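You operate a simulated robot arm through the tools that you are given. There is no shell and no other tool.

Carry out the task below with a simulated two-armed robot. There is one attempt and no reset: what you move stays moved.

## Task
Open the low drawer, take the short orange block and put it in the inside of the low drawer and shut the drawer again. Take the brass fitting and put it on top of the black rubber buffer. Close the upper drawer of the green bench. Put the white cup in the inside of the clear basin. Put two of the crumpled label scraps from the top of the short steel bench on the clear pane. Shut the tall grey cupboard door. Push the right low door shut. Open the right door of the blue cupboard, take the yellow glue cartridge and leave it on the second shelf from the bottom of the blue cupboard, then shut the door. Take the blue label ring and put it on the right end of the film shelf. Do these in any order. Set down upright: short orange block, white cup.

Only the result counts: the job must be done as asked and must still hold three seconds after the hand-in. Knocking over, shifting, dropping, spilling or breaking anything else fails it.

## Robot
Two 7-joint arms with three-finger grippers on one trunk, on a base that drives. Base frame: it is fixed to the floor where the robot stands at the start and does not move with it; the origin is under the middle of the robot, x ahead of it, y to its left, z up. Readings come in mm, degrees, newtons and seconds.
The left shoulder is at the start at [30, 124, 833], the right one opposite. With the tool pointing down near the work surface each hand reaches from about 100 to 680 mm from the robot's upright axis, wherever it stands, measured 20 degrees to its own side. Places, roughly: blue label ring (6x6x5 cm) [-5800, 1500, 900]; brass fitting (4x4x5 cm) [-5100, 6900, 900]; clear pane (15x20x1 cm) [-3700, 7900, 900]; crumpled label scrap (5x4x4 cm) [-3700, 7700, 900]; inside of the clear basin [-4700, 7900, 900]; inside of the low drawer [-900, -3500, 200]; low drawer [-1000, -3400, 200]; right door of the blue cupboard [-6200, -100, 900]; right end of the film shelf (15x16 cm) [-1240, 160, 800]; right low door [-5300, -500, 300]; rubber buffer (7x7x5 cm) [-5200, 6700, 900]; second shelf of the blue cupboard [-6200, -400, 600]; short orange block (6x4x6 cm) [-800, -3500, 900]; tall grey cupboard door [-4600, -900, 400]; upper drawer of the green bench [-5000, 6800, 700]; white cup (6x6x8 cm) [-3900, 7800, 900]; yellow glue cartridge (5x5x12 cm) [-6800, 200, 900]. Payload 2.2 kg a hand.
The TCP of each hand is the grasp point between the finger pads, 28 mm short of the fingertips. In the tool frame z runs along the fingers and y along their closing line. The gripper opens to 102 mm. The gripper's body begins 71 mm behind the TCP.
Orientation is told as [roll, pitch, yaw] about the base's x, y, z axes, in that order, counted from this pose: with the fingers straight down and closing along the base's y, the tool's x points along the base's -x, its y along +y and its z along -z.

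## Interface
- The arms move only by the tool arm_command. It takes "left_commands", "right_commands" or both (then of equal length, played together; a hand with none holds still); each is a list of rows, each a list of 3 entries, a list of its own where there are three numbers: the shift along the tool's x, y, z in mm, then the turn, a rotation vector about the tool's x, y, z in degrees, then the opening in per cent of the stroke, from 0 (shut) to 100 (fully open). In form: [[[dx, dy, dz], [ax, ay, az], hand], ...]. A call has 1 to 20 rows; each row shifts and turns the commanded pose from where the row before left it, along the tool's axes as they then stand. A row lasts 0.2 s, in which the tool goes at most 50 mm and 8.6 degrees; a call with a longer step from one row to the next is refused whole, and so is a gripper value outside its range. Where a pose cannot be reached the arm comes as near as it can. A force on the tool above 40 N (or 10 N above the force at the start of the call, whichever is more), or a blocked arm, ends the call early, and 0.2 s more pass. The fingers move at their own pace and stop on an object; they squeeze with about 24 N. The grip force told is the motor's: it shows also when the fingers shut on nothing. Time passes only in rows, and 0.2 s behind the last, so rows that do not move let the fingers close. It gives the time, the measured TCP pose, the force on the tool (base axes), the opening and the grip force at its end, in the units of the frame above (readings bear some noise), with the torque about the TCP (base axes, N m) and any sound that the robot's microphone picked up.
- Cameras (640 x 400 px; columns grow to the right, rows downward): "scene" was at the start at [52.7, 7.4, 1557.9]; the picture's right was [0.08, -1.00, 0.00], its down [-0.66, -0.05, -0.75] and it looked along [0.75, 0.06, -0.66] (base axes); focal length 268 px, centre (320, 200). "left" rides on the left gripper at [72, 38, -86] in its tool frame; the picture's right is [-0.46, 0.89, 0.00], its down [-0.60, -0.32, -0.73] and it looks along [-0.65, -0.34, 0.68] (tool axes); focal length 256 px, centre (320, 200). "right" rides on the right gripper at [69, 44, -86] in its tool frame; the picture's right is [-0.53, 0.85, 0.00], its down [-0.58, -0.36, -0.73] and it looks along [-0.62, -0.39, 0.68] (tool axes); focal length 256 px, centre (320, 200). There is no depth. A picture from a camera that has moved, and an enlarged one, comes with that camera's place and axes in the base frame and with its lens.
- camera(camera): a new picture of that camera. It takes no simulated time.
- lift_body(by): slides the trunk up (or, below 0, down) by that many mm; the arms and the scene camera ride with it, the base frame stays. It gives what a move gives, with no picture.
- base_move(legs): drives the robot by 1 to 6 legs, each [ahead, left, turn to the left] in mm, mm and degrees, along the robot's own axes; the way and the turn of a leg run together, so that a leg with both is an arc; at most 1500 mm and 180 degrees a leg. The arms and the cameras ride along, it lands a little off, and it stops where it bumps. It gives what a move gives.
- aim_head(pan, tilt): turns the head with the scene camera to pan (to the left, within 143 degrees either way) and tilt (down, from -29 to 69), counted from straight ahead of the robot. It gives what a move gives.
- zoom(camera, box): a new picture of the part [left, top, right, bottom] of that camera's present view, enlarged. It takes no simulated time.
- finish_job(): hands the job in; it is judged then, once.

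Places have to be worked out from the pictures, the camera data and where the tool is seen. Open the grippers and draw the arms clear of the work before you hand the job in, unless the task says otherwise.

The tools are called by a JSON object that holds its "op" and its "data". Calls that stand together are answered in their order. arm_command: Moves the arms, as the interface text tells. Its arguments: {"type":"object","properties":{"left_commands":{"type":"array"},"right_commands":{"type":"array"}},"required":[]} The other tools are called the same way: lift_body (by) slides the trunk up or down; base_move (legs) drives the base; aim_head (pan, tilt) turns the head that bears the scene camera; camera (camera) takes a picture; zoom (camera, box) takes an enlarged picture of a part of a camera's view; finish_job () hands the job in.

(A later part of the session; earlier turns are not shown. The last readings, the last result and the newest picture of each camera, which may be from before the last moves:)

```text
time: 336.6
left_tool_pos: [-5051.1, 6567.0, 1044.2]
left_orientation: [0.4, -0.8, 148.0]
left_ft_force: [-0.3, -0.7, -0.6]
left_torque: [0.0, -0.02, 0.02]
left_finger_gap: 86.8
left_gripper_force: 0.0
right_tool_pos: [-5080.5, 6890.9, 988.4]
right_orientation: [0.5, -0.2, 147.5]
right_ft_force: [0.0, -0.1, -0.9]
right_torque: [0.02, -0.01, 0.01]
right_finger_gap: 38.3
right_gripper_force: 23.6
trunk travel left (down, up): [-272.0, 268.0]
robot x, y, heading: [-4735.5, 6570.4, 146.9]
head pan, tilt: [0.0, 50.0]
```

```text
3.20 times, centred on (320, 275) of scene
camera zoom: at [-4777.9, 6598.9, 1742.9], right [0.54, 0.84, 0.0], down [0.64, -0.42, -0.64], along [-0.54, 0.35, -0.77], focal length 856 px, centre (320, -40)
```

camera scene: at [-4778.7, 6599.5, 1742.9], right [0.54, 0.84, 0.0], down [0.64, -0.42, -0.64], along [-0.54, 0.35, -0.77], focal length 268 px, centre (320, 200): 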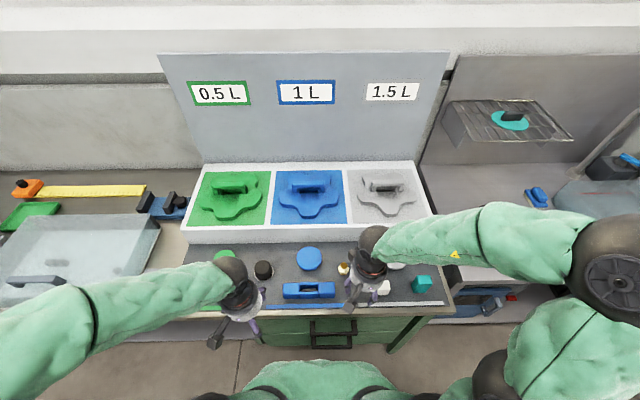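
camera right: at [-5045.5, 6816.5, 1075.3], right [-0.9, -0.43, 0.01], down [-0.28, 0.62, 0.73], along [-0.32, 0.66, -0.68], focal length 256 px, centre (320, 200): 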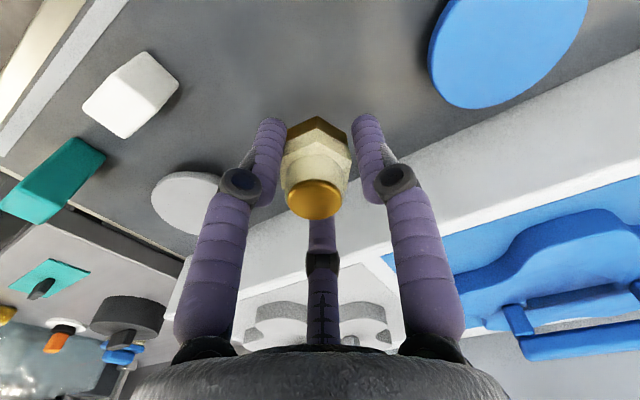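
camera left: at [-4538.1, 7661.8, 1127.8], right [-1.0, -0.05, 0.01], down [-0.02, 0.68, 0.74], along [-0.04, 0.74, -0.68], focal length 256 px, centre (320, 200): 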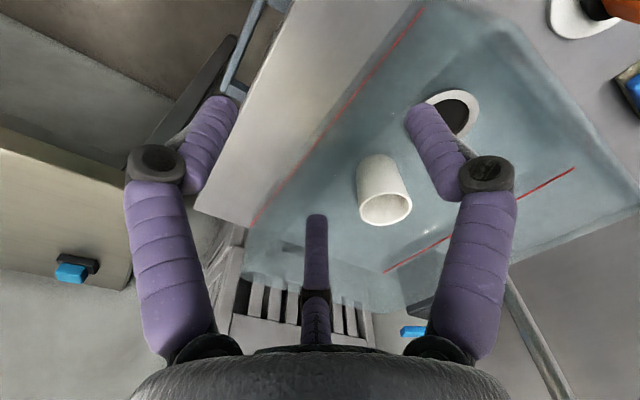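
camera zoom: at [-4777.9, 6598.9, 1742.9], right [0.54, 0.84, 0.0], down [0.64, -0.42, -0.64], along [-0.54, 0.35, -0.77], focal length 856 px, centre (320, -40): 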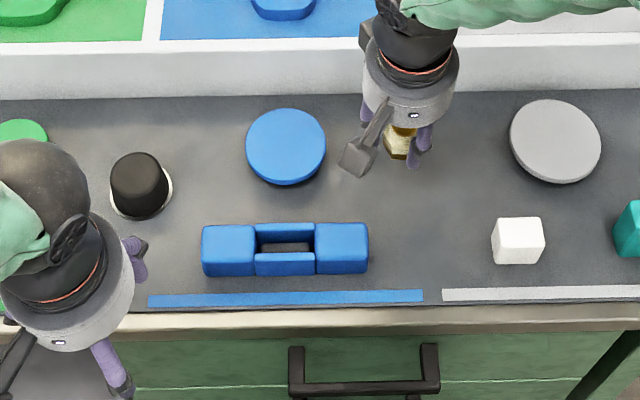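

Brass piece held. The buffer top is at about (-5225, 6661). I raise the hand, strafe the base left 250 mm, and re-measure.

{"op": "arm_command", "data": {"right_commands": [[[0, 0, -40], [0, 0, 0], 0], [[0, 0, -20], [0, 0, 0], 0], [[0, 0, 0], [0, 0, 0], 0]]}}

{"op": "base_move", "data": {"legs": [[0, 250, 0]]}}

{"op": "zoom", "data": {"camera": "scene", "box": [220, 220, 420, 330]}}

{"op": "camera", "data": {"camera": "right"}}

```text
time: 337.4
left_tool_pos: [-5051.4, 6567.0, 1043.3]
left_orientation: [0.4, -0.9, 148.0]
left_ft_force: [0.0, 0.1, -0.5]
left_torque: [0.01, 0.01, 0.0]
left_finger_gap: 86.8
left_gripper_force: 0.1
right_tool_pos: [-5080.0, 6892.0, 1049.2]
right_orientation: [0.5, -0.3, 147.4]
right_ft_force: [0.1, -0.1, -0.9]
right_torque: [0.0, -0.03, -0.01]
right_finger_gap: 38.5
right_gripper_force: 23.8
trunk travel left (down, up): [-272.0, 268.0]
robot x, y, heading: [-4738.4, 6570.7, 147.0]
head pan, tilt: [0.0, 50.0]
```

```text
time: 339.2
left_tool_pos: [-5183.4, 6360.1, 1042.0]
left_orientation: [0.4, -0.9, 148.2]
left_ft_force: [-0.1, -0.1, -0.5]
left_torque: [0.01, -0.04, 0.01]
left_finger_gap: 87.0
left_gripper_force: 0.0
right_tool_pos: [-5214.5, 6686.5, 1048.1]
right_orientation: [0.5, -0.3, 147.5]
right_ft_force: [0.2, -0.8, -0.8]
right_torque: [0.02, -0.03, 0.02]
right_finger_gap: 38.4
right_gripper_force: 24.0
trunk travel left (down, up): [-272.0, 268.0]
robot x, y, heading: [-4869.4, 6369.1, 147.2]
head pan, tilt: [0.0, 50.0]
```

```text
3.20 times, centred on (320, 275) of scene
camera zoom: at [-4911.0, 6392.0, 1742.9], right [0.54, 0.84, 0.0], down [0.64, -0.42, -0.64], along [-0.54, 0.35, -0.77], focal length 856 px, centre (320, -40)
```

zoom: 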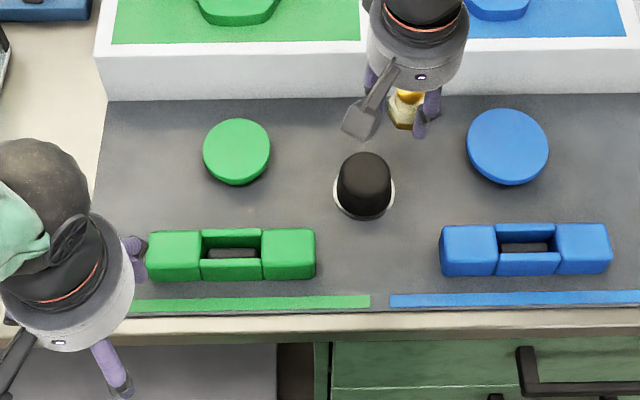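

```text
taken
camera right: at [-5179.2, 6611.4, 1134.7], right [-0.9, -0.43, 0.01], down [-0.28, 0.62, 0.73], along [-0.32, 0.66, -0.68], focal length 256 px, centre (320, 200)
```

right: 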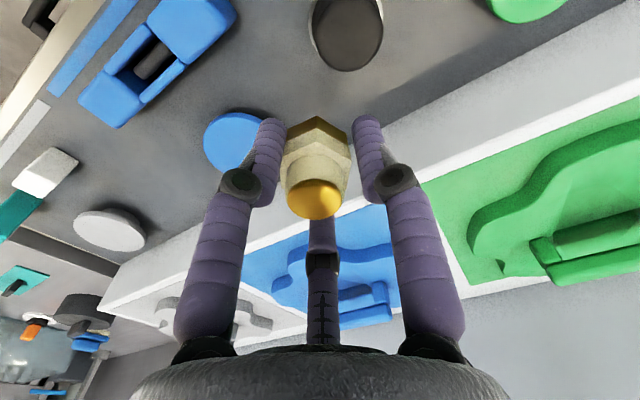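

Both cameras agree on the buffer top at ≈(-5230, 6656, 900). I shift 34 mm left and lower partway, then check from both views.

{"op": "arm_command", "data": {"right_commands": [[[3.4, 34, 0], [0, 0, 0], 0], [[0, 0, 30], [0, 0, 0], 0], [[0, 0, 30], [0, 0, 0], 0], [[0, 0, 20], [0, 0, 0], 0], [[0, 0, 0], [0, 0, 0], 0]]}}

{"op": "zoom", "data": {"camera": "scene", "box": [290, 220, 370, 290]}}

{"op": "camera", "data": {"camera": "right"}}

{"op": "camera", "data": {"camera": "left"}}

```text
time: 340.4
left_tool_pos: [-5183.6, 6362.5, 1042.5]
left_orientation: [0.4, -0.9, 148.1]
left_ft_force: [0.3, 0.1, -0.2]
left_torque: [0.0, 0.0, 0.01]
left_finger_gap: 86.8
left_gripper_force: 0.0
right_tool_pos: [-5229.8, 6654.1, 967.3]
right_orientation: [0.6, -0.3, 147.5]
right_ft_force: [0.6, 0.0, -0.8]
right_torque: [0.01, 0.03, 0.01]
right_finger_gap: 38.2
right_gripper_force: 24.0
trunk travel left (down, up): [-272.0, 268.0]
robot x, y, heading: [-4868.3, 6365.9, 147.1]
head pan, tilt: [0.0, 50.0]
```

```text
5.71 times, centred on (330, 255) of scene
camera zoom: at [-4909.9, 6393.0, 1742.9], right [0.54, 0.84, 0.0], down [0.64, -0.42, -0.64], along [-0.54, 0.35, -0.77], focal length 1528 px, centre (263, -114)
```

zoom: 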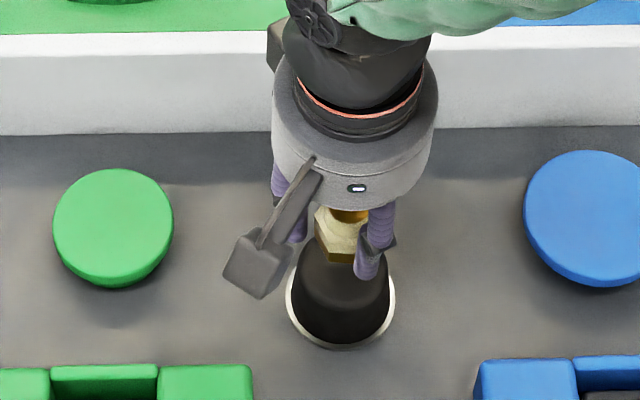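

```text
taken
camera right: at [-5195.3, 6580.7, 1053.6], right [-0.9, -0.43, 0.01], down [-0.28, 0.62, 0.73], along [-0.32, 0.66, -0.68], focal length 256 px, centre (320, 200)
```

right: 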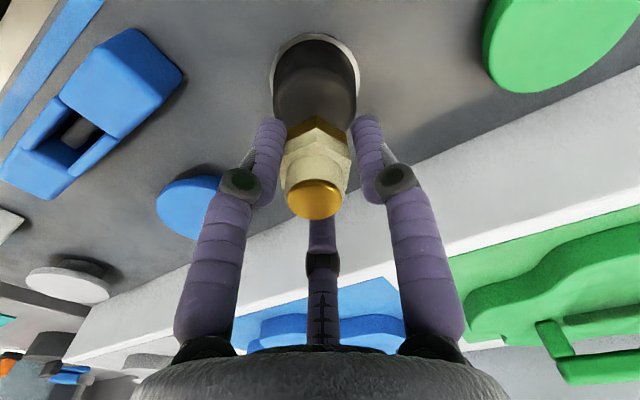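

```text
taken
camera left: at [-5141.4, 6290.2, 1129.0], right [-0.86, -0.51, 0.01], down [-0.33, 0.59, 0.74], along [-0.38, 0.63, -0.67], focal length 256 px, centre (320, 200)
```

left: 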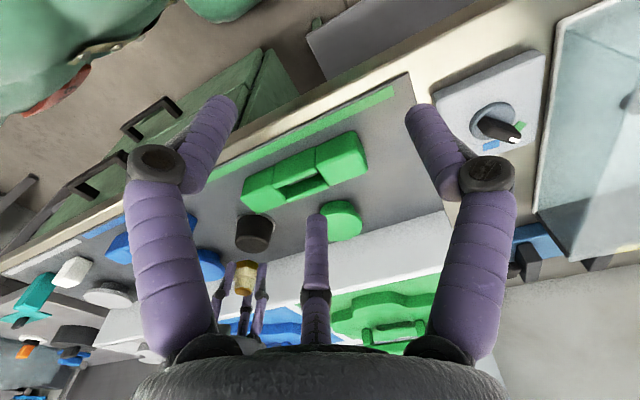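

Brass is centred over the buffer within a few mm. I lower until it touches.

{"op": "arm_command", "data": {"right_commands": [[[0, 0, 12], [0, 0, 0], 0], [[0, 0, 7], [0, 0, 0], 0], [[0, 0, 0], [0, 0, 0], 0]]}}

{"op": "arm_command", "data": {"right_commands": [[[0, 0, 3], [0, 0, 0], 0], [[0, 0, 3], [0, 0, 0], 0], [[0, 0, 0], [0, 0, 0], 0]]}}

{"op": "camera", "data": {"camera": "right"}}

```text
time: 341.2
left_tool_pos: [-5183.8, 6361.1, 1043.6]
left_orientation: [0.4, -0.9, 148.1]
left_ft_force: [0.1, 0.2, -0.6]
left_torque: [0.01, 0.01, 0.0]
left_finger_gap: 86.5
left_gripper_force: 0.0
right_tool_pos: [-5230.1, 6654.0, 948.5]
right_orientation: [0.6, -0.4, 147.5]
right_ft_force: [0.6, 0.5, -0.7]
right_torque: [-0.01, -0.01, 0.03]
right_finger_gap: 38.3
right_gripper_force: 24.0
trunk travel left (down, up): [-272.0, 268.0]
robot x, y, heading: [-4869.6, 6367.0, 147.3]
head pan, tilt: [0.0, 50.0]
```

```text
time: 342.0
left_tool_pos: [-5183.0, 6361.0, 1041.8]
left_orientation: [0.5, -1.0, 148.1]
left_ft_force: [-0.1, 0.3, 0.5]
left_torque: [0.0, 0.0, 0.02]
left_finger_gap: 86.5
left_gripper_force: 0.0
right_tool_pos: [-5229.8, 6654.7, 942.4]
right_orientation: [0.7, -0.2, 147.5]
right_ft_force: [-1.2, -0.7, -0.7]
right_torque: [-0.06, -0.04, 0.01]
right_finger_gap: 38.3
right_gripper_force: 24.3
trunk travel left (down, up): [-272.0, 268.0]
robot x, y, heading: [-4870.6, 6366.7, 146.9]
head pan, tilt: [0.0, 50.0]
```

```text
taken
camera right: at [-5195.0, 6580.9, 1029.5], right [-0.9, -0.43, 0.01], down [-0.28, 0.62, 0.73], along [-0.32, 0.66, -0.68], focal length 256 px, centre (320, 200)
```

right: 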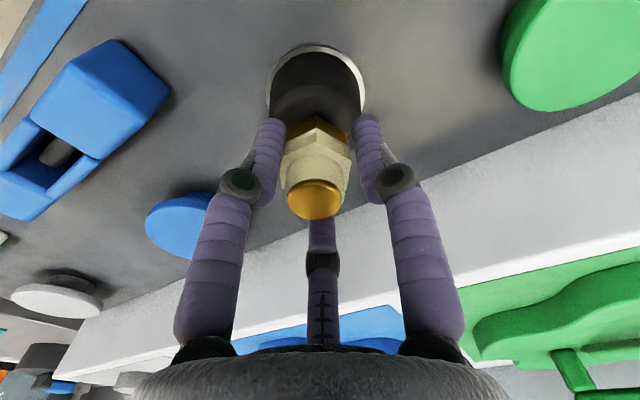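

{"op": "arm_command", "data": {"right_commands": [[[0, 0, 3], [0, 0, 0], 0], [[0, 0, 3], [0, 0, 0], 0], [[0, 0, 0], [0, 0, 0], 0]]}}

{"op": "arm_command", "data": {"right_commands": [[[0, 0, 2.5], [0, 0, 0], 0], [[0, 0, 2.5], [0, 0, 0], 0], [[0, 0, 0], [0, 0, 0], 0]]}}

{"op": "camera", "data": {"camera": "right"}}

{"op": "zoom", "data": {"camera": "scene", "box": [290, 220, 370, 290]}}

```text
time: 342.8
left_tool_pos: [-5183.3, 6361.1, 1042.8]
left_orientation: [0.4, -0.9, 148.1]
left_ft_force: [-0.7, -0.6, -0.6]
left_torque: [-0.01, -0.01, 0.0]
left_finger_gap: 86.5
left_gripper_force: 0.0
right_tool_pos: [-5230.8, 6653.4, 937.0]
right_orientation: [0.5, -0.3, 147.6]
right_ft_force: [-0.2, 0.3, -1.1]
right_torque: [0.01, -0.01, 0.02]
right_finger_gap: 38.3
right_gripper_force: 24.2
trunk travel left (down, up): [-272.0, 268.0]
robot x, y, heading: [-4869.3, 6370.2, 147.1]
head pan, tilt: [0.0, 50.0]
```

```text
time: 343.6
left_tool_pos: [-5182.1, 6360.2, 1043.3]
left_orientation: [0.5, -0.9, 148.1]
left_ft_force: [0.2, -0.4, -0.2]
left_torque: [0.02, 0.02, -0.01]
left_finger_gap: 86.8
left_gripper_force: 0.1
right_tool_pos: [-5230.4, 6654.9, 932.2]
right_orientation: [0.6, -0.5, 147.5]
right_ft_force: [4.2, -2.8, 19.1]
right_torque: [-0.08, -0.26, -0.03]
right_finger_gap: 38.4
right_gripper_force: 24.1
trunk travel left (down, up): [-272.0, 268.0]
robot x, y, heading: [-4869.1, 6367.8, 147.0]
head pan, tilt: [0.0, 50.0]
```

```text
taken
camera right: at [-5194.9, 6581.1, 1018.9], right [-0.9, -0.43, 0.01], down [-0.28, 0.62, 0.73], along [-0.32, 0.66, -0.68], focal length 256 px, centre (320, 200)
```

right: 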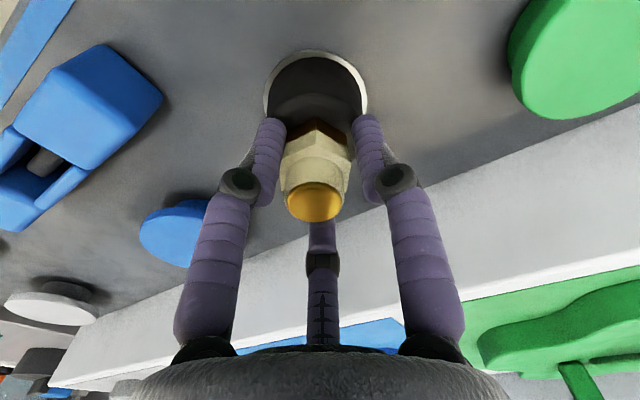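

```text
5.71 times, centred on (330, 255) of scene
camera zoom: at [-4908.3, 6392.0, 1743.1], right [0.54, 0.84, 0.0], down [0.64, -0.42, -0.64], along [-0.54, 0.35, -0.77], focal length 1528 px, centre (263, -114)
```

zoom: 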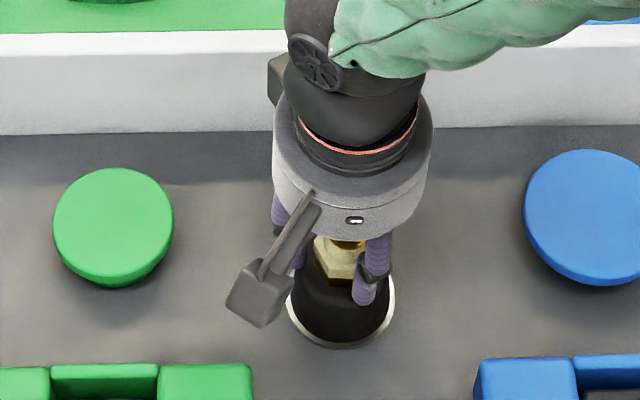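

Touch at 19 N with good centring. I ease up 1 mm, open slowly and look before rising.

{"op": "arm_command", "data": {"right_commands": [[[0, 0, -1], [0, 0, 0], 0], [[0, 0, 0], [0, 0, 0], 42], [[0, 0, 0], [0, 0, 0], 48], [[0, 0, 0], [0, 0, 0], 60], [[0, 0, 0], [0, 0, 0], 70]]}}

{"op": "camera", "data": {"camera": "right"}}

```text
time: 344.8
left_tool_pos: [-5184.9, 6361.6, 1042.6]
left_orientation: [0.4, -0.9, 148.1]
left_ft_force: [0.9, 0.1, 0.1]
left_torque: [-0.01, -0.02, 0.02]
left_finger_gap: 86.5
left_gripper_force: 0.0
right_tool_pos: [-5231.3, 6656.1, 932.3]
right_orientation: [0.6, -0.3, 147.7]
right_ft_force: [-0.7, 0.2, 0.2]
right_torque: [0.01, -0.01, -0.01]
right_finger_gap: 71.4
right_gripper_force: 0.1
trunk travel left (down, up): [-272.0, 268.0]
robot x, y, heading: [-4868.8, 6365.9, 147.0]
head pan, tilt: [0.0, 50.0]
```

```text
taken
camera right: at [-5195.4, 6581.8, 1019.7], right [-0.9, -0.43, 0.01], down [-0.28, 0.62, 0.73], along [-0.32, 0.66, -0.68], focal length 256 px, centre (320, 200)
```

right: 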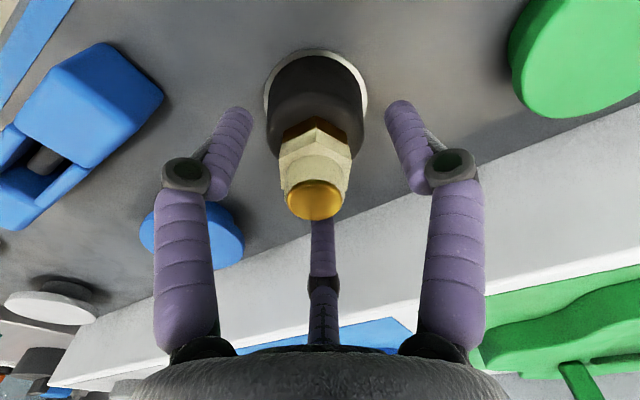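

It stands on the buffer. I rise straight up and inspect.

{"op": "arm_command", "data": {"right_commands": [[[0, 0, -10], [0, 0, 0], 70], [[0, 0, -25], [0, 0, 0], 70], [[0, 0, -40], [0, 0, 0], 70], [[0, 0, -40], [0, 0, 0], 70], [[30, -30, 0], [0, 0, 0], 70], [[40, -40, 0], [0, 0, 0], 50], [[40, -40, 0], [0, 0, 0], 50], [[40, -20, 0], [0, 0, 0], 50], [[0, 0, 0], [0, 0, 0], 50]]}}

{"op": "zoom", "data": {"camera": "scene", "box": [270, 210, 390, 300]}}

{"op": "camera", "data": {"camera": "scene"}}

```text
refused: row 6 steps farther than a row can; nothing moved
```

```text
4.44 times, centred on (330, 255) of scene
camera zoom: at [-4910.1, 6393.4, 1742.9], right [0.54, 0.84, 0.0], down [0.64, -0.42, -0.64], along [-0.54, 0.35, -0.77], focal length 1189 px, centre (276, -44)
```

zoom: 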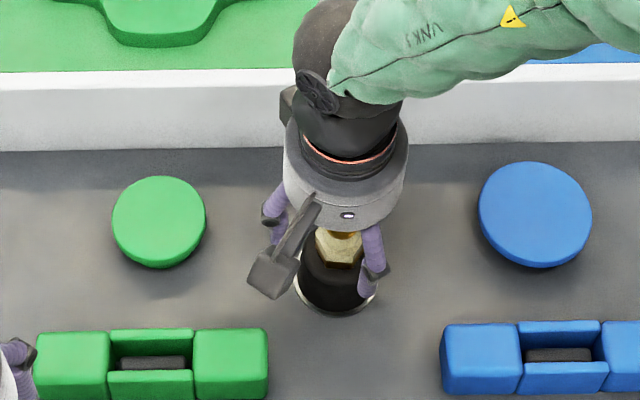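

```text
taken
camera scene: at [-4910.1, 6393.4, 1742.9], right [0.54, 0.84, 0.0], down [0.64, -0.42, -0.64], along [-0.54, 0.35, -0.77], focal length 268 px, centre (320, 200)
```

scene: 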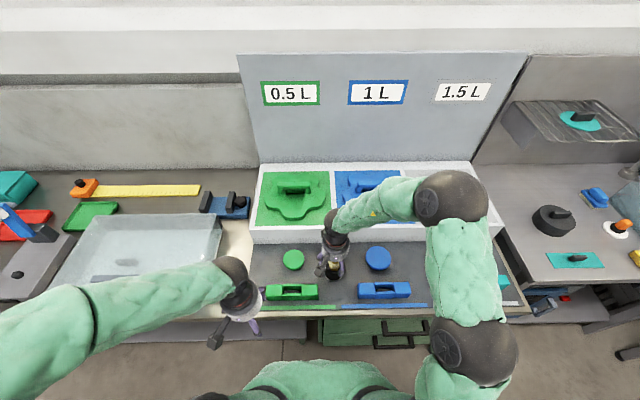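

The rise was refused for one over-long step; I repeat it with shorter steps.

{"op": "arm_command", "data": {"right_commands": [[[0, 0, -10], [0, 0, 0], 70], [[0, 0, -25], [0, 0, 0], 70], [[0, 0, -40], [0, 0, 0], 70], [[0, 0, -40], [0, 0, 0], 70], [[30, -30, 0], [0, 0, 0], 70], [[30, -30, 0], [0, 0, 0], 50], [[30, -30, 0], [0, 0, 0], 50], [[30, -30, 0], [0, 0, 0], 50], [[30, 0, 0], [0, 0, 0], 50], [[0, 0, 0], [0, 0, 0], 50]]}}

{"op": "zoom", "data": {"camera": "scene", "box": [270, 210, 390, 300]}}

```text
time: 347.0
left_tool_pos: [-5183.1, 6362.5, 1042.5]
left_orientation: [0.4, -0.8, 148.0]
left_ft_force: [-0.4, -0.2, -0.3]
left_torque: [0.02, -0.03, -0.04]
left_finger_gap: 86.8
left_gripper_force: 0.1
right_tool_pos: [-5039.0, 6675.9, 1042.4]
right_orientation: [0.5, -0.3, 147.7]
right_ft_force: [0.4, 0.2, 0.3]
right_torque: [0.0, -0.02, 0.0]
right_finger_gap: 51.0
right_gripper_force: 0.0
trunk travel left (down, up): [-272.0, 268.0]
robot x, y, heading: [-4872.9, 6372.8, 147.2]
head pan, tilt: [0.0, 50.0]
```

```text
4.44 times, centred on (330, 255) of scene
camera zoom: at [-4910.5, 6394.0, 1742.9], right [0.54, 0.84, 0.0], down [0.64, -0.42, -0.64], along [-0.54, 0.35, -0.77], focal length 1189 px, centre (276, -44)
```

zoom: 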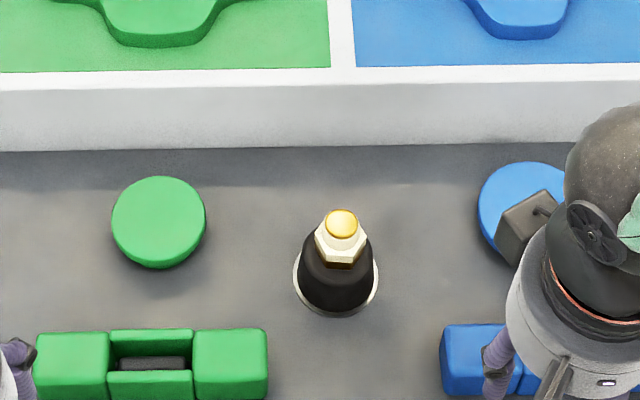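

The brass fitting stands on the buffer. This area is done; I back off and look toward the other side of the hall.

{"op": "base_move", "data": {"legs": [[-450, 0, 0]]}}

{"op": "aim_head", "data": {"pan": 115, "tilt": 20}}

{"op": "camera", "data": {"camera": "scene"}}

{"op": "aim_head", "data": {"pan": 70, "tilt": 20}}

{"op": "camera", "data": {"camera": "scene"}}

```text
time: 349.8
left_tool_pos: [-4795.4, 6112.3, 1043.5]
left_orientation: [0.4, -0.9, 148.4]
left_ft_force: [-0.3, 0.2, -0.6]
left_torque: [0.01, 0.0, -0.02]
left_finger_gap: 86.7
left_gripper_force: 0.0
right_tool_pos: [-4653.2, 6426.3, 1044.5]
right_orientation: [0.5, -0.4, 147.9]
right_ft_force: [-0.1, 0.0, 0.4]
right_torque: [0.02, 0.02, 0.04]
right_finger_gap: 50.7
right_gripper_force: 0.1
trunk travel left (down, up): [-272.0, 268.0]
robot x, y, heading: [-4483.1, 6120.4, 147.6]
head pan, tilt: [0.0, 50.0]
```

```text
time: 351.7
left_tool_pos: [-4796.3, 6111.9, 1042.9]
left_orientation: [0.3, -0.9, 148.5]
left_ft_force: [-0.7, -0.3, -0.2]
left_torque: [-0.01, 0.02, 0.0]
left_finger_gap: 86.3
left_gripper_force: 0.0
right_tool_pos: [-4654.2, 6424.6, 1042.7]
right_orientation: [0.5, -0.3, 148.0]
right_ft_force: [0.2, 0.0, 0.3]
right_torque: [-0.02, -0.04, -0.01]
right_finger_gap: 50.9
right_gripper_force: 0.1
trunk travel left (down, up): [-272.0, 268.0]
robot x, y, heading: [-4481.6, 6119.7, 147.5]
head pan, tilt: [115.0, 20.0]
```

```text
taken
camera scene: at [-4470.3, 6010.8, 1788.5], right [-0.99, 0.13, 0.0], down [0.05, 0.34, -0.94], along [-0.12, -0.93, -0.34], focal length 268 px, centre (320, 200)
```

scene: 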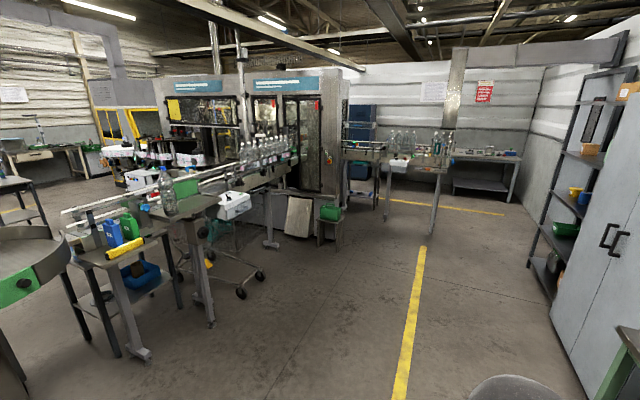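

```text
time: 352.9
left_tool_pos: [-4796.8, 6111.3, 1042.7]
left_orientation: [0.4, -0.9, 148.4]
left_ft_force: [0.3, -0.3, 0.1]
left_torque: [0.0, 0.0, 0.0]
left_finger_gap: 86.8
left_gripper_force: 0.1
right_tool_pos: [-4653.9, 6424.7, 1043.4]
right_orientation: [0.5, -0.4, 147.7]
right_ft_force: [-0.4, 0.6, -0.5]
right_torque: [0.02, 0.02, 0.01]
right_finger_gap: 51.1
right_gripper_force: 0.1
trunk travel left (down, up): [-272.0, 268.0]
robot x, y, heading: [-4482.4, 6122.1, 147.5]
head pan, tilt: [70.0, 20.0]
```

```text
taken
camera scene: at [-4531.9, 6046.4, 1788.5], right [-0.61, 0.79, 0.0], down [0.27, 0.21, -0.94], along [-0.75, -0.57, -0.34], focal length 268 px, centre (320, 200)
```

scene: 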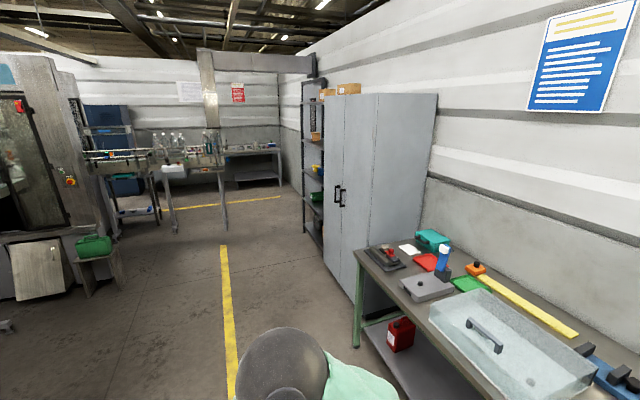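

From here the far row lies behind the conveyors; a free aisle leads along the right wall past the conveyor end (≈(-6586, 2757)). I turn left 90° and drive down that aisle in stages.

{"op": "base_move", "data": {"legs": [[0, 0, 90], [1200, -330, 0], [1200, 0, 0]]}}

{"op": "aim_head", "data": {"pan": 0, "tilt": 25}}

{"op": "camera", "data": {"camera": "scene"}}

```text
time: 368.7
left_tool_pos: [-5868.2, 3862.7, 1043.2]
left_orientation: [0.5, -0.8, -116.7]
left_ft_force: [-1.0, -0.1, 0.6]
left_torque: [0.01, 0.01, 0.01]
left_finger_gap: 86.5
left_gripper_force: 0.1
right_tool_pos: [-6192.4, 3979.7, 1042.8]
right_orientation: [0.6, -0.2, -117.3]
right_ft_force: [-0.8, 0.1, 0.1]
right_torque: [0.0, 0.02, 0.03]
right_finger_gap: 51.0
right_gripper_force: 0.1
trunk travel left (down, up): [-272.0, 268.0]
robot x, y, heading: [-5902.6, 4179.6, -117.3]
head pan, tilt: [70.0, 20.0]
```

```text
time: 370.1
left_tool_pos: [-5867.4, 3863.2, 1042.8]
left_orientation: [0.3, -1.0, -116.8]
left_ft_force: [-1.0, 0.7, -0.4]
left_torque: [0.0, -0.01, 0.0]
left_finger_gap: 86.7
left_gripper_force: 0.1
right_tool_pos: [-6191.0, 3979.3, 1044.2]
right_orientation: [0.6, -0.3, -117.3]
right_ft_force: [0.6, 0.5, 0.1]
right_torque: [0.0, -0.02, 0.02]
right_finger_gap: 51.1
right_gripper_force: 0.1
trunk travel left (down, up): [-272.0, 268.0]
robot x, y, heading: [-5898.2, 4175.8, -117.7]
head pan, tilt: [0.0, 25.0]
```

```text
taken
camera scene: at [-5931.5, 4121.8, 1780.4], right [-0.89, 0.46, 0.0], down [0.2, 0.37, -0.91], along [-0.42, -0.8, -0.42], focal length 268 px, centre (320, 200)
```

scene: 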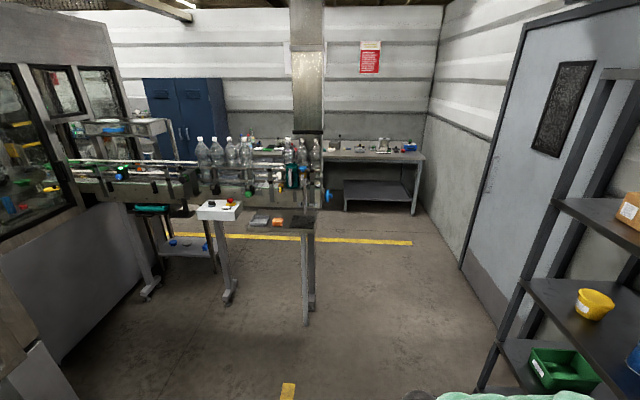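

The passage between the conveyor end (u≈7125) and the rack (u≈8130) is about 1 m; its middle is u≈7620. I straighten and go through it.

{"op": "base_move", "data": {"legs": [[0, 0, -4.9], [400, -405, 0]]}}

{"op": "camera", "data": {"camera": "scene"}}

```text
time: 373.9
left_tool_pos: [-6459.0, 3750.2, 1041.8]
left_orientation: [0.4, -0.8, -122.1]
left_ft_force: [0.2, -0.1, 0.3]
left_torque: [0.02, 0.0, 0.04]
left_finger_gap: 86.7
left_gripper_force: 0.1
right_tool_pos: [-6770.6, 3894.2, 1041.9]
right_orientation: [0.5, -0.3, -122.5]
right_ft_force: [-0.6, 0.0, -0.6]
right_torque: [0.0, 0.0, -0.02]
right_finger_gap: 50.6
right_gripper_force: 0.0
trunk travel left (down, up): [-272.0, 268.0]
robot x, y, heading: [-6461.2, 4064.2, -123.0]
head pan, tilt: [0.0, 25.0]
```

```text
taken
camera scene: at [-6499.8, 4013.2, 1780.4], right [-0.84, 0.54, 0.0], down [0.23, 0.35, -0.91], along [-0.49, -0.76, -0.42], focal length 268 px, centre (320, 200)
```

scene: 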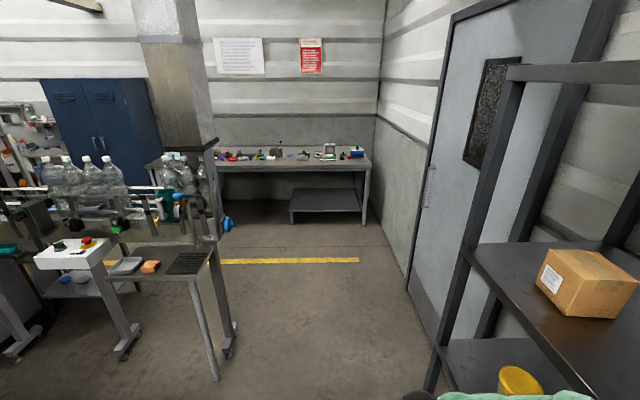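

Centred in the passage. I drive through it to the far cross-aisle.

{"op": "base_move", "data": {"legs": [[1200, 0, 0], [1100, 0, 0]]}}

{"op": "aim_head", "data": {"pan": 75, "tilt": 20}}

{"op": "camera", "data": {"camera": "scene"}}

```text
time: 385.4
left_tool_pos: [-7733.6, 1769.3, 1042.4]
left_orientation: [0.4, -0.8, -122.9]
left_ft_force: [-0.4, 0.8, -0.3]
left_torque: [0.01, 0.0, 0.01]
left_finger_gap: 86.7
left_gripper_force: 0.0
right_tool_pos: [-8044.1, 1917.6, 1042.9]
right_orientation: [0.5, -0.3, -123.2]
right_ft_force: [-0.6, 0.1, 0.4]
right_torque: [0.02, -0.03, -0.03]
right_finger_gap: 51.1
right_gripper_force: 0.0
trunk travel left (down, up): [-272.0, 268.0]
robot x, y, heading: [-7734.3, 2085.3, -123.6]
head pan, tilt: [0.0, 25.0]
```

```text
time: 386.9
left_tool_pos: [-7732.6, 1768.6, 1042.5]
left_orientation: [0.3, -0.9, -122.8]
left_ft_force: [-0.7, 0.3, 0.1]
left_torque: [0.0, 0.0, 0.01]
left_finger_gap: 86.7
left_gripper_force: 0.0
right_tool_pos: [-8044.7, 1917.7, 1042.9]
right_orientation: [0.5, -0.3, -123.3]
right_ft_force: [0.6, 0.3, 0.3]
right_torque: [-0.02, -0.01, 0.0]
right_finger_gap: 50.7
right_gripper_force: 0.0
trunk travel left (down, up): [-272.0, 268.0]
robot x, y, heading: [-7735.6, 2086.3, -123.5]
head pan, tilt: [75.0, 20.0]
```

```text
taken
camera scene: at [-7657.8, 2040.0, 1788.5], right [-0.75, -0.66, 0.0], down [-0.23, 0.26, -0.94], along [0.62, -0.71, -0.34], focal length 268 px, centre (320, 200)
```

scene: 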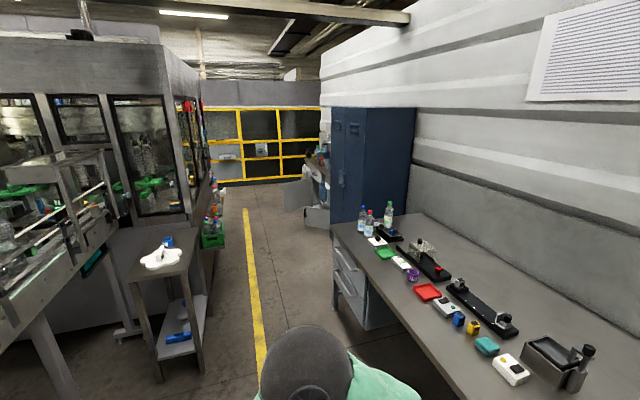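

I see the cross-aisle: the small table with the blue ring at left, the wall bench with bottles, the blue cupboard and, beyond, open low doors. I zoom in.

{"op": "zoom", "data": {"camera": "scene", "box": [270, 90, 470, 260]}}

{"op": "zoom", "data": {"camera": "scene", "box": [90, 180, 250, 320]}}

```text
2.35 times, centred on (370, 175) of scene
camera zoom: at [-7657.8, 2040.0, 1788.5], right [-0.75, -0.66, 0.0], down [-0.23, 0.26, -0.94], along [0.62, -0.71, -0.34], focal length 629 px, centre (202, 259)
```

zoom: 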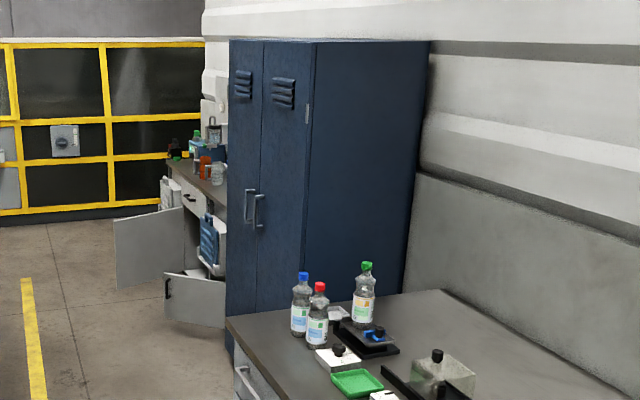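

```text
2.86 times, centred on (170, 250) of scene
camera zoom: at [-7657.8, 2040.0, 1788.5], right [-0.75, -0.66, 0.0], down [-0.23, 0.26, -0.94], along [0.62, -0.71, -0.34], focal length 764 px, centre (749, 57)
```

zoom: 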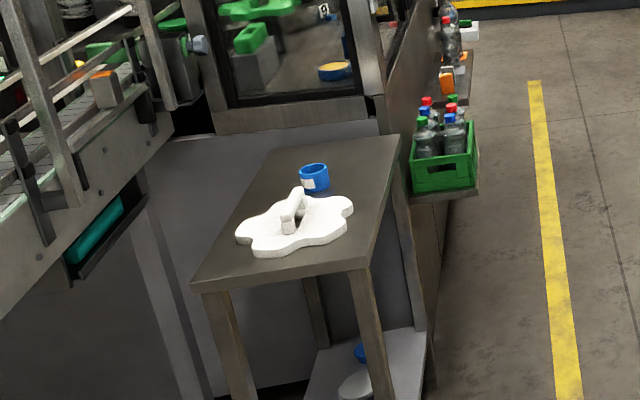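

The right door of the blue locker is the nearer one, hinged on its bench side. The glue cartridge is hidden from here; I strafe left along the bench toward it.

{"op": "base_move", "data": {"legs": [[40, 1000, 0.9], [20, 620, 0]]}}

{"op": "aim_head", "data": {"pan": 10, "tilt": 40}}

{"op": "camera", "data": {"camera": "scene"}}

```text
time: 395.2
left_tool_pos: [-6403.6, 820.0, 1042.4]
left_orientation: [0.5, -0.9, -122.5]
left_ft_force: [0.2, -0.1, 0.5]
left_torque: [0.0, 0.02, -0.01]
left_finger_gap: 86.8
left_gripper_force: 0.1
right_tool_pos: [-6715.3, 966.4, 1044.6]
right_orientation: [0.5, -0.4, -123.0]
right_ft_force: [-0.1, -0.2, 1.4]
right_torque: [0.04, 0.01, 0.04]
right_finger_gap: 50.9
right_gripper_force: 0.1
trunk travel left (down, up): [-272.0, 268.0]
robot x, y, heading: [-6409.1, 1137.1, -123.4]
head pan, tilt: [75.0, 20.0]
```

```text
time: 396.6
left_tool_pos: [-6404.2, 820.0, 1043.1]
left_orientation: [0.4, -0.9, -122.6]
left_ft_force: [0.8, -0.3, 0.1]
left_torque: [0.0, -0.03, 0.01]
left_finger_gap: 86.9
left_gripper_force: 0.1
right_tool_pos: [-6714.9, 968.0, 1043.8]
right_orientation: [0.5, -0.2, -123.0]
right_ft_force: [0.2, 0.0, 0.1]
right_torque: [-0.02, 0.01, 0.03]
right_finger_gap: 50.9
right_gripper_force: 0.0
trunk travel left (down, up): [-272.0, 268.0]
robot x, y, heading: [-6404.9, 1132.4, -123.5]
head pan, tilt: [10.0, 40.0]
```

```text
taken
camera scene: at [-6424.9, 1082.1, 1757.1], right [-0.92, 0.4, 0.0], down [0.26, 0.59, -0.77], along [-0.3, -0.7, -0.64], focal length 268 px, centre (320, 200)
```

scene: 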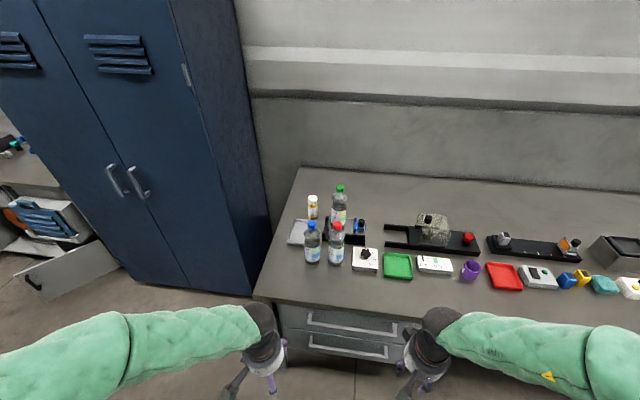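

The glue cartridge is the small yellow/white cylinder behind the bottles at about (5807, -3462) in my axes, easiest reached from the bench's left end. I strafe left and turn to face along the bench.

{"op": "base_move", "data": {"legs": [[0, 670, 0], [0, 0, -89]]}}

{"op": "aim_head", "data": {"pan": 30, "tilt": 40}}

{"op": "camera", "data": {"camera": "scene"}}

```text
time: 404.0
left_tool_pos: [-6169.3, 759.5, 1043.7]
left_orientation: [0.4, -0.9, 149.2]
left_ft_force: [0.5, -0.3, -0.6]
left_torque: [0.03, -0.01, 0.0]
left_finger_gap: 86.7
left_gripper_force: 0.0
right_tool_pos: [-6030.8, 1074.8, 1042.7]
right_orientation: [0.6, -0.3, 148.5]
right_ft_force: [-1.0, 0.3, 0.0]
right_torque: [0.01, 0.01, 0.02]
right_finger_gap: 50.6
right_gripper_force: 0.1
trunk travel left (down, up): [-272.0, 268.0]
robot x, y, heading: [-5857.1, 769.9, 148.2]
head pan, tilt: [10.0, 40.0]
```

```text
time: 404.8
left_tool_pos: [-6169.2, 759.8, 1042.2]
left_orientation: [0.4, -0.9, 149.1]
left_ft_force: [-0.3, -0.1, -1.0]
left_torque: [0.03, 0.02, -0.01]
left_finger_gap: 86.6
left_gripper_force: 0.1
right_tool_pos: [-6029.0, 1075.5, 1043.5]
right_orientation: [0.6, -0.3, 148.6]
right_ft_force: [0.3, 0.2, 0.4]
right_torque: [-0.01, 0.03, 0.01]
right_finger_gap: 50.7
right_gripper_force: 0.1
trunk travel left (down, up): [-272.0, 268.0]
robot x, y, heading: [-5852.1, 768.6, 148.3]
head pan, tilt: [30.0, 40.0]
```

```text
taken
camera scene: at [-5915.1, 758.6, 1757.1], right [0.03, 1.0, 0.0], down [0.64, -0.02, -0.77], along [-0.77, 0.02, -0.64], focal length 268 px, centre (320, 200)
```

scene: 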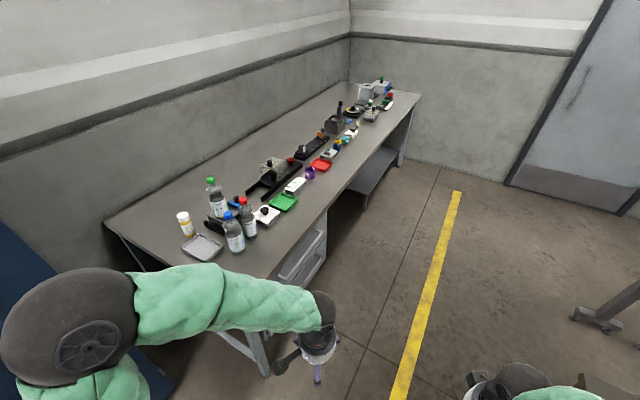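

Triangulated: cartridge at ≈(-6772, 180), standing on z≈845. I strafe closer, turn the left hand 45° left and tilt it forward 60° for a side grasp.

{"op": "base_move", "data": {"legs": [[0, 390, 0]]}}

{"op": "arm_command", "data": {"left_commands": [[[0, 0, 0], [0, 0, -7.5], 90], [[0, 0, 0], [0, 0, -7.5], 90], [[0, 0, 0], [0, 0, -7.5], 90], [[0, 0, 0], [0, 0, -7.5], 90], [[0, 0, 0], [0, 0, -7.5], 90], [[0, 0, 0], [0, 0, -7.5], 90], [[0, 0, 0], [0, -7.5, 0], 90], [[0, 0, 0], [0, -7.5, 0], 90], [[0, 0, 0], [0, -7.5, 0], 90], [[0, 0, 0], [0, -7.5, 0], 90], [[0, 0, 0], [0, -7.5, 0], 90], [[0, 0, 0], [0, -7.5, 0], 90], [[0, 0, 0], [0, -7.5, 0], 90], [[0, 0, 0], [0, -7.5, 0], 90], [[0, 0, 0], [0, 0, 0], 90]]}}

{"op": "camera", "data": {"camera": "scene"}}

{"op": "camera", "data": {"camera": "left"}}

```text
time: 407.3
left_tool_pos: [-6379.6, 426.2, 1043.6]
left_orientation: [0.4, -0.9, 148.7]
left_ft_force: [0.0, -0.9, -1.0]
left_torque: [0.05, 0.01, -0.01]
left_finger_gap: 86.8
left_gripper_force: 0.1
right_tool_pos: [-6238.6, 740.6, 1043.9]
right_orientation: [0.5, -0.3, 148.3]
right_ft_force: [0.1, -0.5, 0.5]
right_torque: [0.01, 0.01, 0.0]
right_finger_gap: 51.0
right_gripper_force: 0.1
trunk travel left (down, up): [-272.0, 268.0]
robot x, y, heading: [-6063.5, 432.7, 147.7]
head pan, tilt: [30.0, 40.0]
```

```text
time: 410.5
left_tool_pos: [-6378.5, 424.7, 1042.4]
left_orientation: [-0.6, -61.0, -165.7]
left_ft_force: [0.7, 0.0, -0.8]
left_torque: [0.01, 0.02, -0.01]
left_finger_gap: 91.7
left_gripper_force: 0.0
right_tool_pos: [-6237.5, 740.7, 1043.6]
right_orientation: [0.5, -0.2, 148.1]
right_ft_force: [0.1, 0.3, -0.6]
right_torque: [-0.02, -0.01, 0.02]
right_finger_gap: 50.8
right_gripper_force: 0.2
trunk travel left (down, up): [-272.0, 268.0]
robot x, y, heading: [-6067.3, 434.6, 147.8]
head pan, tilt: [30.0, 40.0]
```

```text
taken
camera scene: at [-6125.0, 423.1, 1757.1], right [0.04, 1.0, 0.0], down [0.64, -0.03, -0.77], along [-0.77, 0.03, -0.64], focal length 268 px, centre (320, 200)
```

scene: 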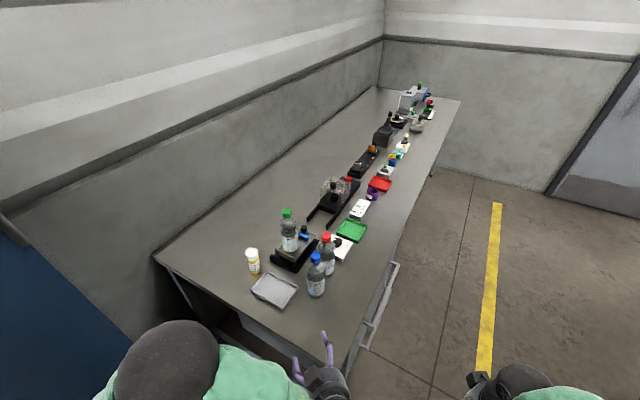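

```text
taken
camera left: at [-6262.6, 414.0, 1021.8], right [-0.01, -0.92, 0.4], down [0.26, 0.38, 0.88], along [-0.96, 0.11, 0.24], focal length 256 px, centre (320, 200)
```

left: 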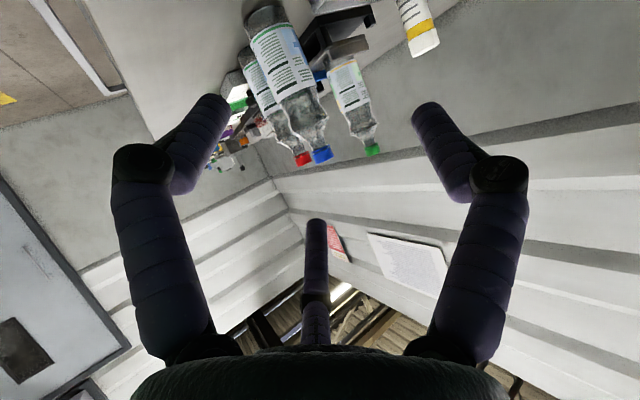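

Cartridge confirmed at (-6774, 182); bottles are well to the right of the approach line. I bring the hand to a stand-off before it.

{"op": "arm_command", "data": {"left_commands": [[[-12.1, 15.2, 35.6], [0, 0, 0], 85], [[-12.1, 15.2, 35.6], [0, 0, 0], 85], [[-12.1, 15.2, 35.6], [0, 0, 0], 85], [[-12.1, 15.2, 35.6], [0, 0, 0], 85], [[-12.1, 15.2, 35.6], [0, 0, 0], 85], [[-12.1, 15.2, 35.6], [0, 0, 0], 85], [[-12.1, 15.2, 35.6], [0, 0, 0], 85], [[-12.1, 15.2, 35.6], [0, 0, 0], 85], [[0, 0, 0], [0, 0, 0], 85]]}}

{"op": "camera", "data": {"camera": "scene"}}

{"op": "camera", "data": {"camera": "left"}}

```text
time: 412.5
left_tool_pos: [-6634.4, 237.5, 985.1]
left_orientation: [-0.6, -60.9, -165.8]
left_ft_force: [0.2, 0.1, 0.7]
left_torque: [-0.01, -0.03, 0.01]
left_finger_gap: 86.6
left_gripper_force: 0.1
right_tool_pos: [-6237.1, 741.2, 1043.1]
right_orientation: [0.5, -0.3, 148.2]
right_ft_force: [-0.1, -0.8, -0.7]
right_torque: [-0.01, 0.01, -0.03]
right_finger_gap: 51.0
right_gripper_force: 0.1
trunk travel left (down, up): [-272.0, 268.0]
robot x, y, heading: [-6064.3, 431.6, 148.1]
head pan, tilt: [30.0, 40.0]
```

```text
taken
camera scene: at [-6123.8, 424.0, 1757.1], right [0.04, 1.0, 0.0], down [0.64, -0.03, -0.77], along [-0.77, 0.03, -0.64], focal length 268 px, centre (320, 200)
```

scene: 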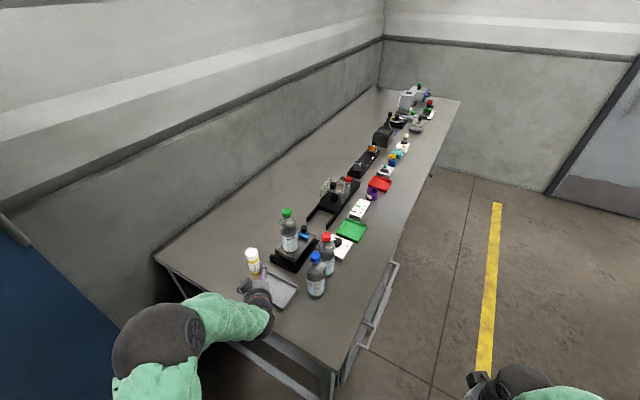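

```text
taken
camera left: at [-6519.0, 225.8, 966.4], right [-0.01, -0.92, 0.4], down [0.26, 0.39, 0.88], along [-0.96, 0.11, 0.24], focal length 256 px, centre (320, 200)
```

left: 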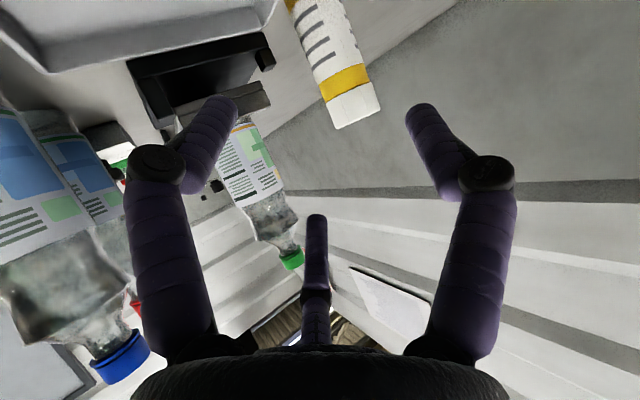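

The camera height matches the cap's top (z≈966). I lower 60 mm, trim left, and advance part way.

{"op": "arm_command", "data": {"left_commands": [[[16.5, 7.5, 32], [0, 0, 0], 85], [[16.5, 7.5, 32], [0, 0, 0], 85], [[-13.2, 0, 23.9], [0, 0, 0], 85], [[-13.2, 0, 23.9], [0, 0, 0], 85], [[0, 0, 0], [0, 0, 0], 85]]}}

{"op": "camera", "data": {"camera": "left"}}

{"op": "zoom", "data": {"camera": "scene", "box": [200, 200, 360, 320]}}

```text
time: 413.7
left_tool_pos: [-6731.9, 226.2, 937.7]
left_orientation: [-0.6, -61.0, -165.8]
left_ft_force: [0.9, 0.3, 0.4]
left_torque: [0.01, -0.02, 0.01]
left_finger_gap: 86.7
left_gripper_force: 0.1
left hand out of reach, approached as far as the arm can: row 1, 2
right_tool_pos: [-6237.9, 740.8, 1043.6]
right_orientation: [0.5, -0.2, 148.3]
right_ft_force: [-0.9, 0.5, 0.1]
right_torque: [0.01, 0.0, 0.0]
right_finger_gap: 51.1
right_gripper_force: 0.0
trunk travel left (down, up): [-272.0, 268.0]
robot x, y, heading: [-6066.1, 436.3, 147.6]
head pan, tilt: [30.0, 40.0]
```

```text
taken
camera left: at [-6616.4, 213.6, 917.0], right [-0.01, -0.92, 0.4], down [0.26, 0.39, 0.88], along [-0.96, 0.11, 0.24], focal length 256 px, centre (320, 200)
```

left: 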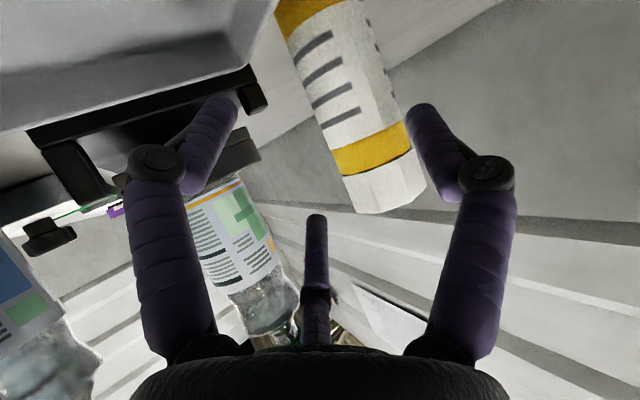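

```text
3.33 times, centred on (280, 260) of scene
camera zoom: at [-6124.1, 423.7, 1757.1], right [0.04, 1.0, 0.0], down [0.64, -0.03, -0.77], along [-0.77, 0.03, -0.64], focal length 892 px, centre (453, 0)
```

zoom: 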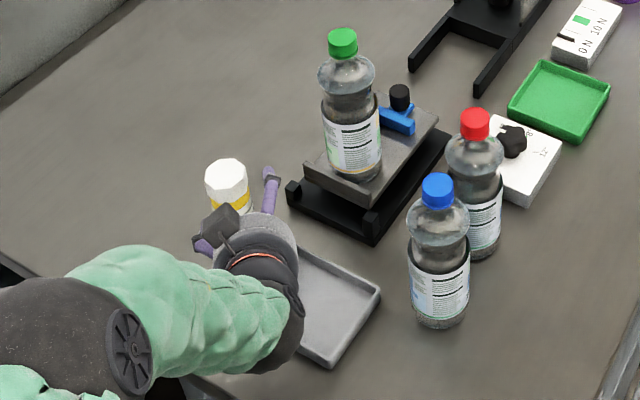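

I need 31 mm more to the left before closing in. I try that with the arm.

{"op": "arm_command", "data": {"left_commands": [[[0, 16, 0], [0, 0, 0], 85], [[0, 15, 0], [0, 0, 0], 85], [[0, 0, 0], [0, 0, 0], 85]]}}

{"op": "camera", "data": {"camera": "left"}}

```text
time: 414.5
left_tool_pos: [-6732.4, 213.8, 945.8]
left_orientation: [-0.1, -60.6, -165.7]
left_ft_force: [-0.5, 0.0, -0.5]
left_torque: [0.0, 0.02, 0.0]
left_finger_gap: 86.5
left_gripper_force: 0.1
left hand out of reach, approached as far as the arm can: row 1, 2
right_tool_pos: [-6235.7, 739.9, 1044.1]
right_orientation: [0.5, -0.3, 148.2]
right_ft_force: [-0.2, 1.1, -0.6]
right_torque: [0.02, -0.02, -0.01]
right_finger_gap: 51.0
right_gripper_force: 0.0
trunk travel left (down, up): [-272.0, 268.0]
robot x, y, heading: [-6064.3, 437.6, 147.6]
head pan, tilt: [30.0, 40.0]
```

```text
taken
camera left: at [-6616.0, 202.4, 926.0], right [0.0, -0.91, 0.4], down [0.25, 0.39, 0.89], along [-0.97, 0.11, 0.23], focal length 256 px, centre (320, 200)
```

left: 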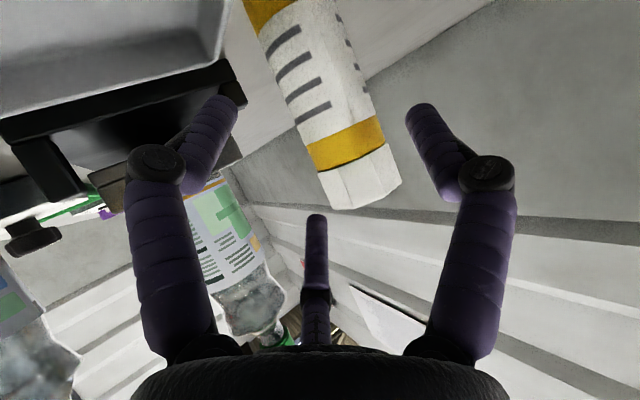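

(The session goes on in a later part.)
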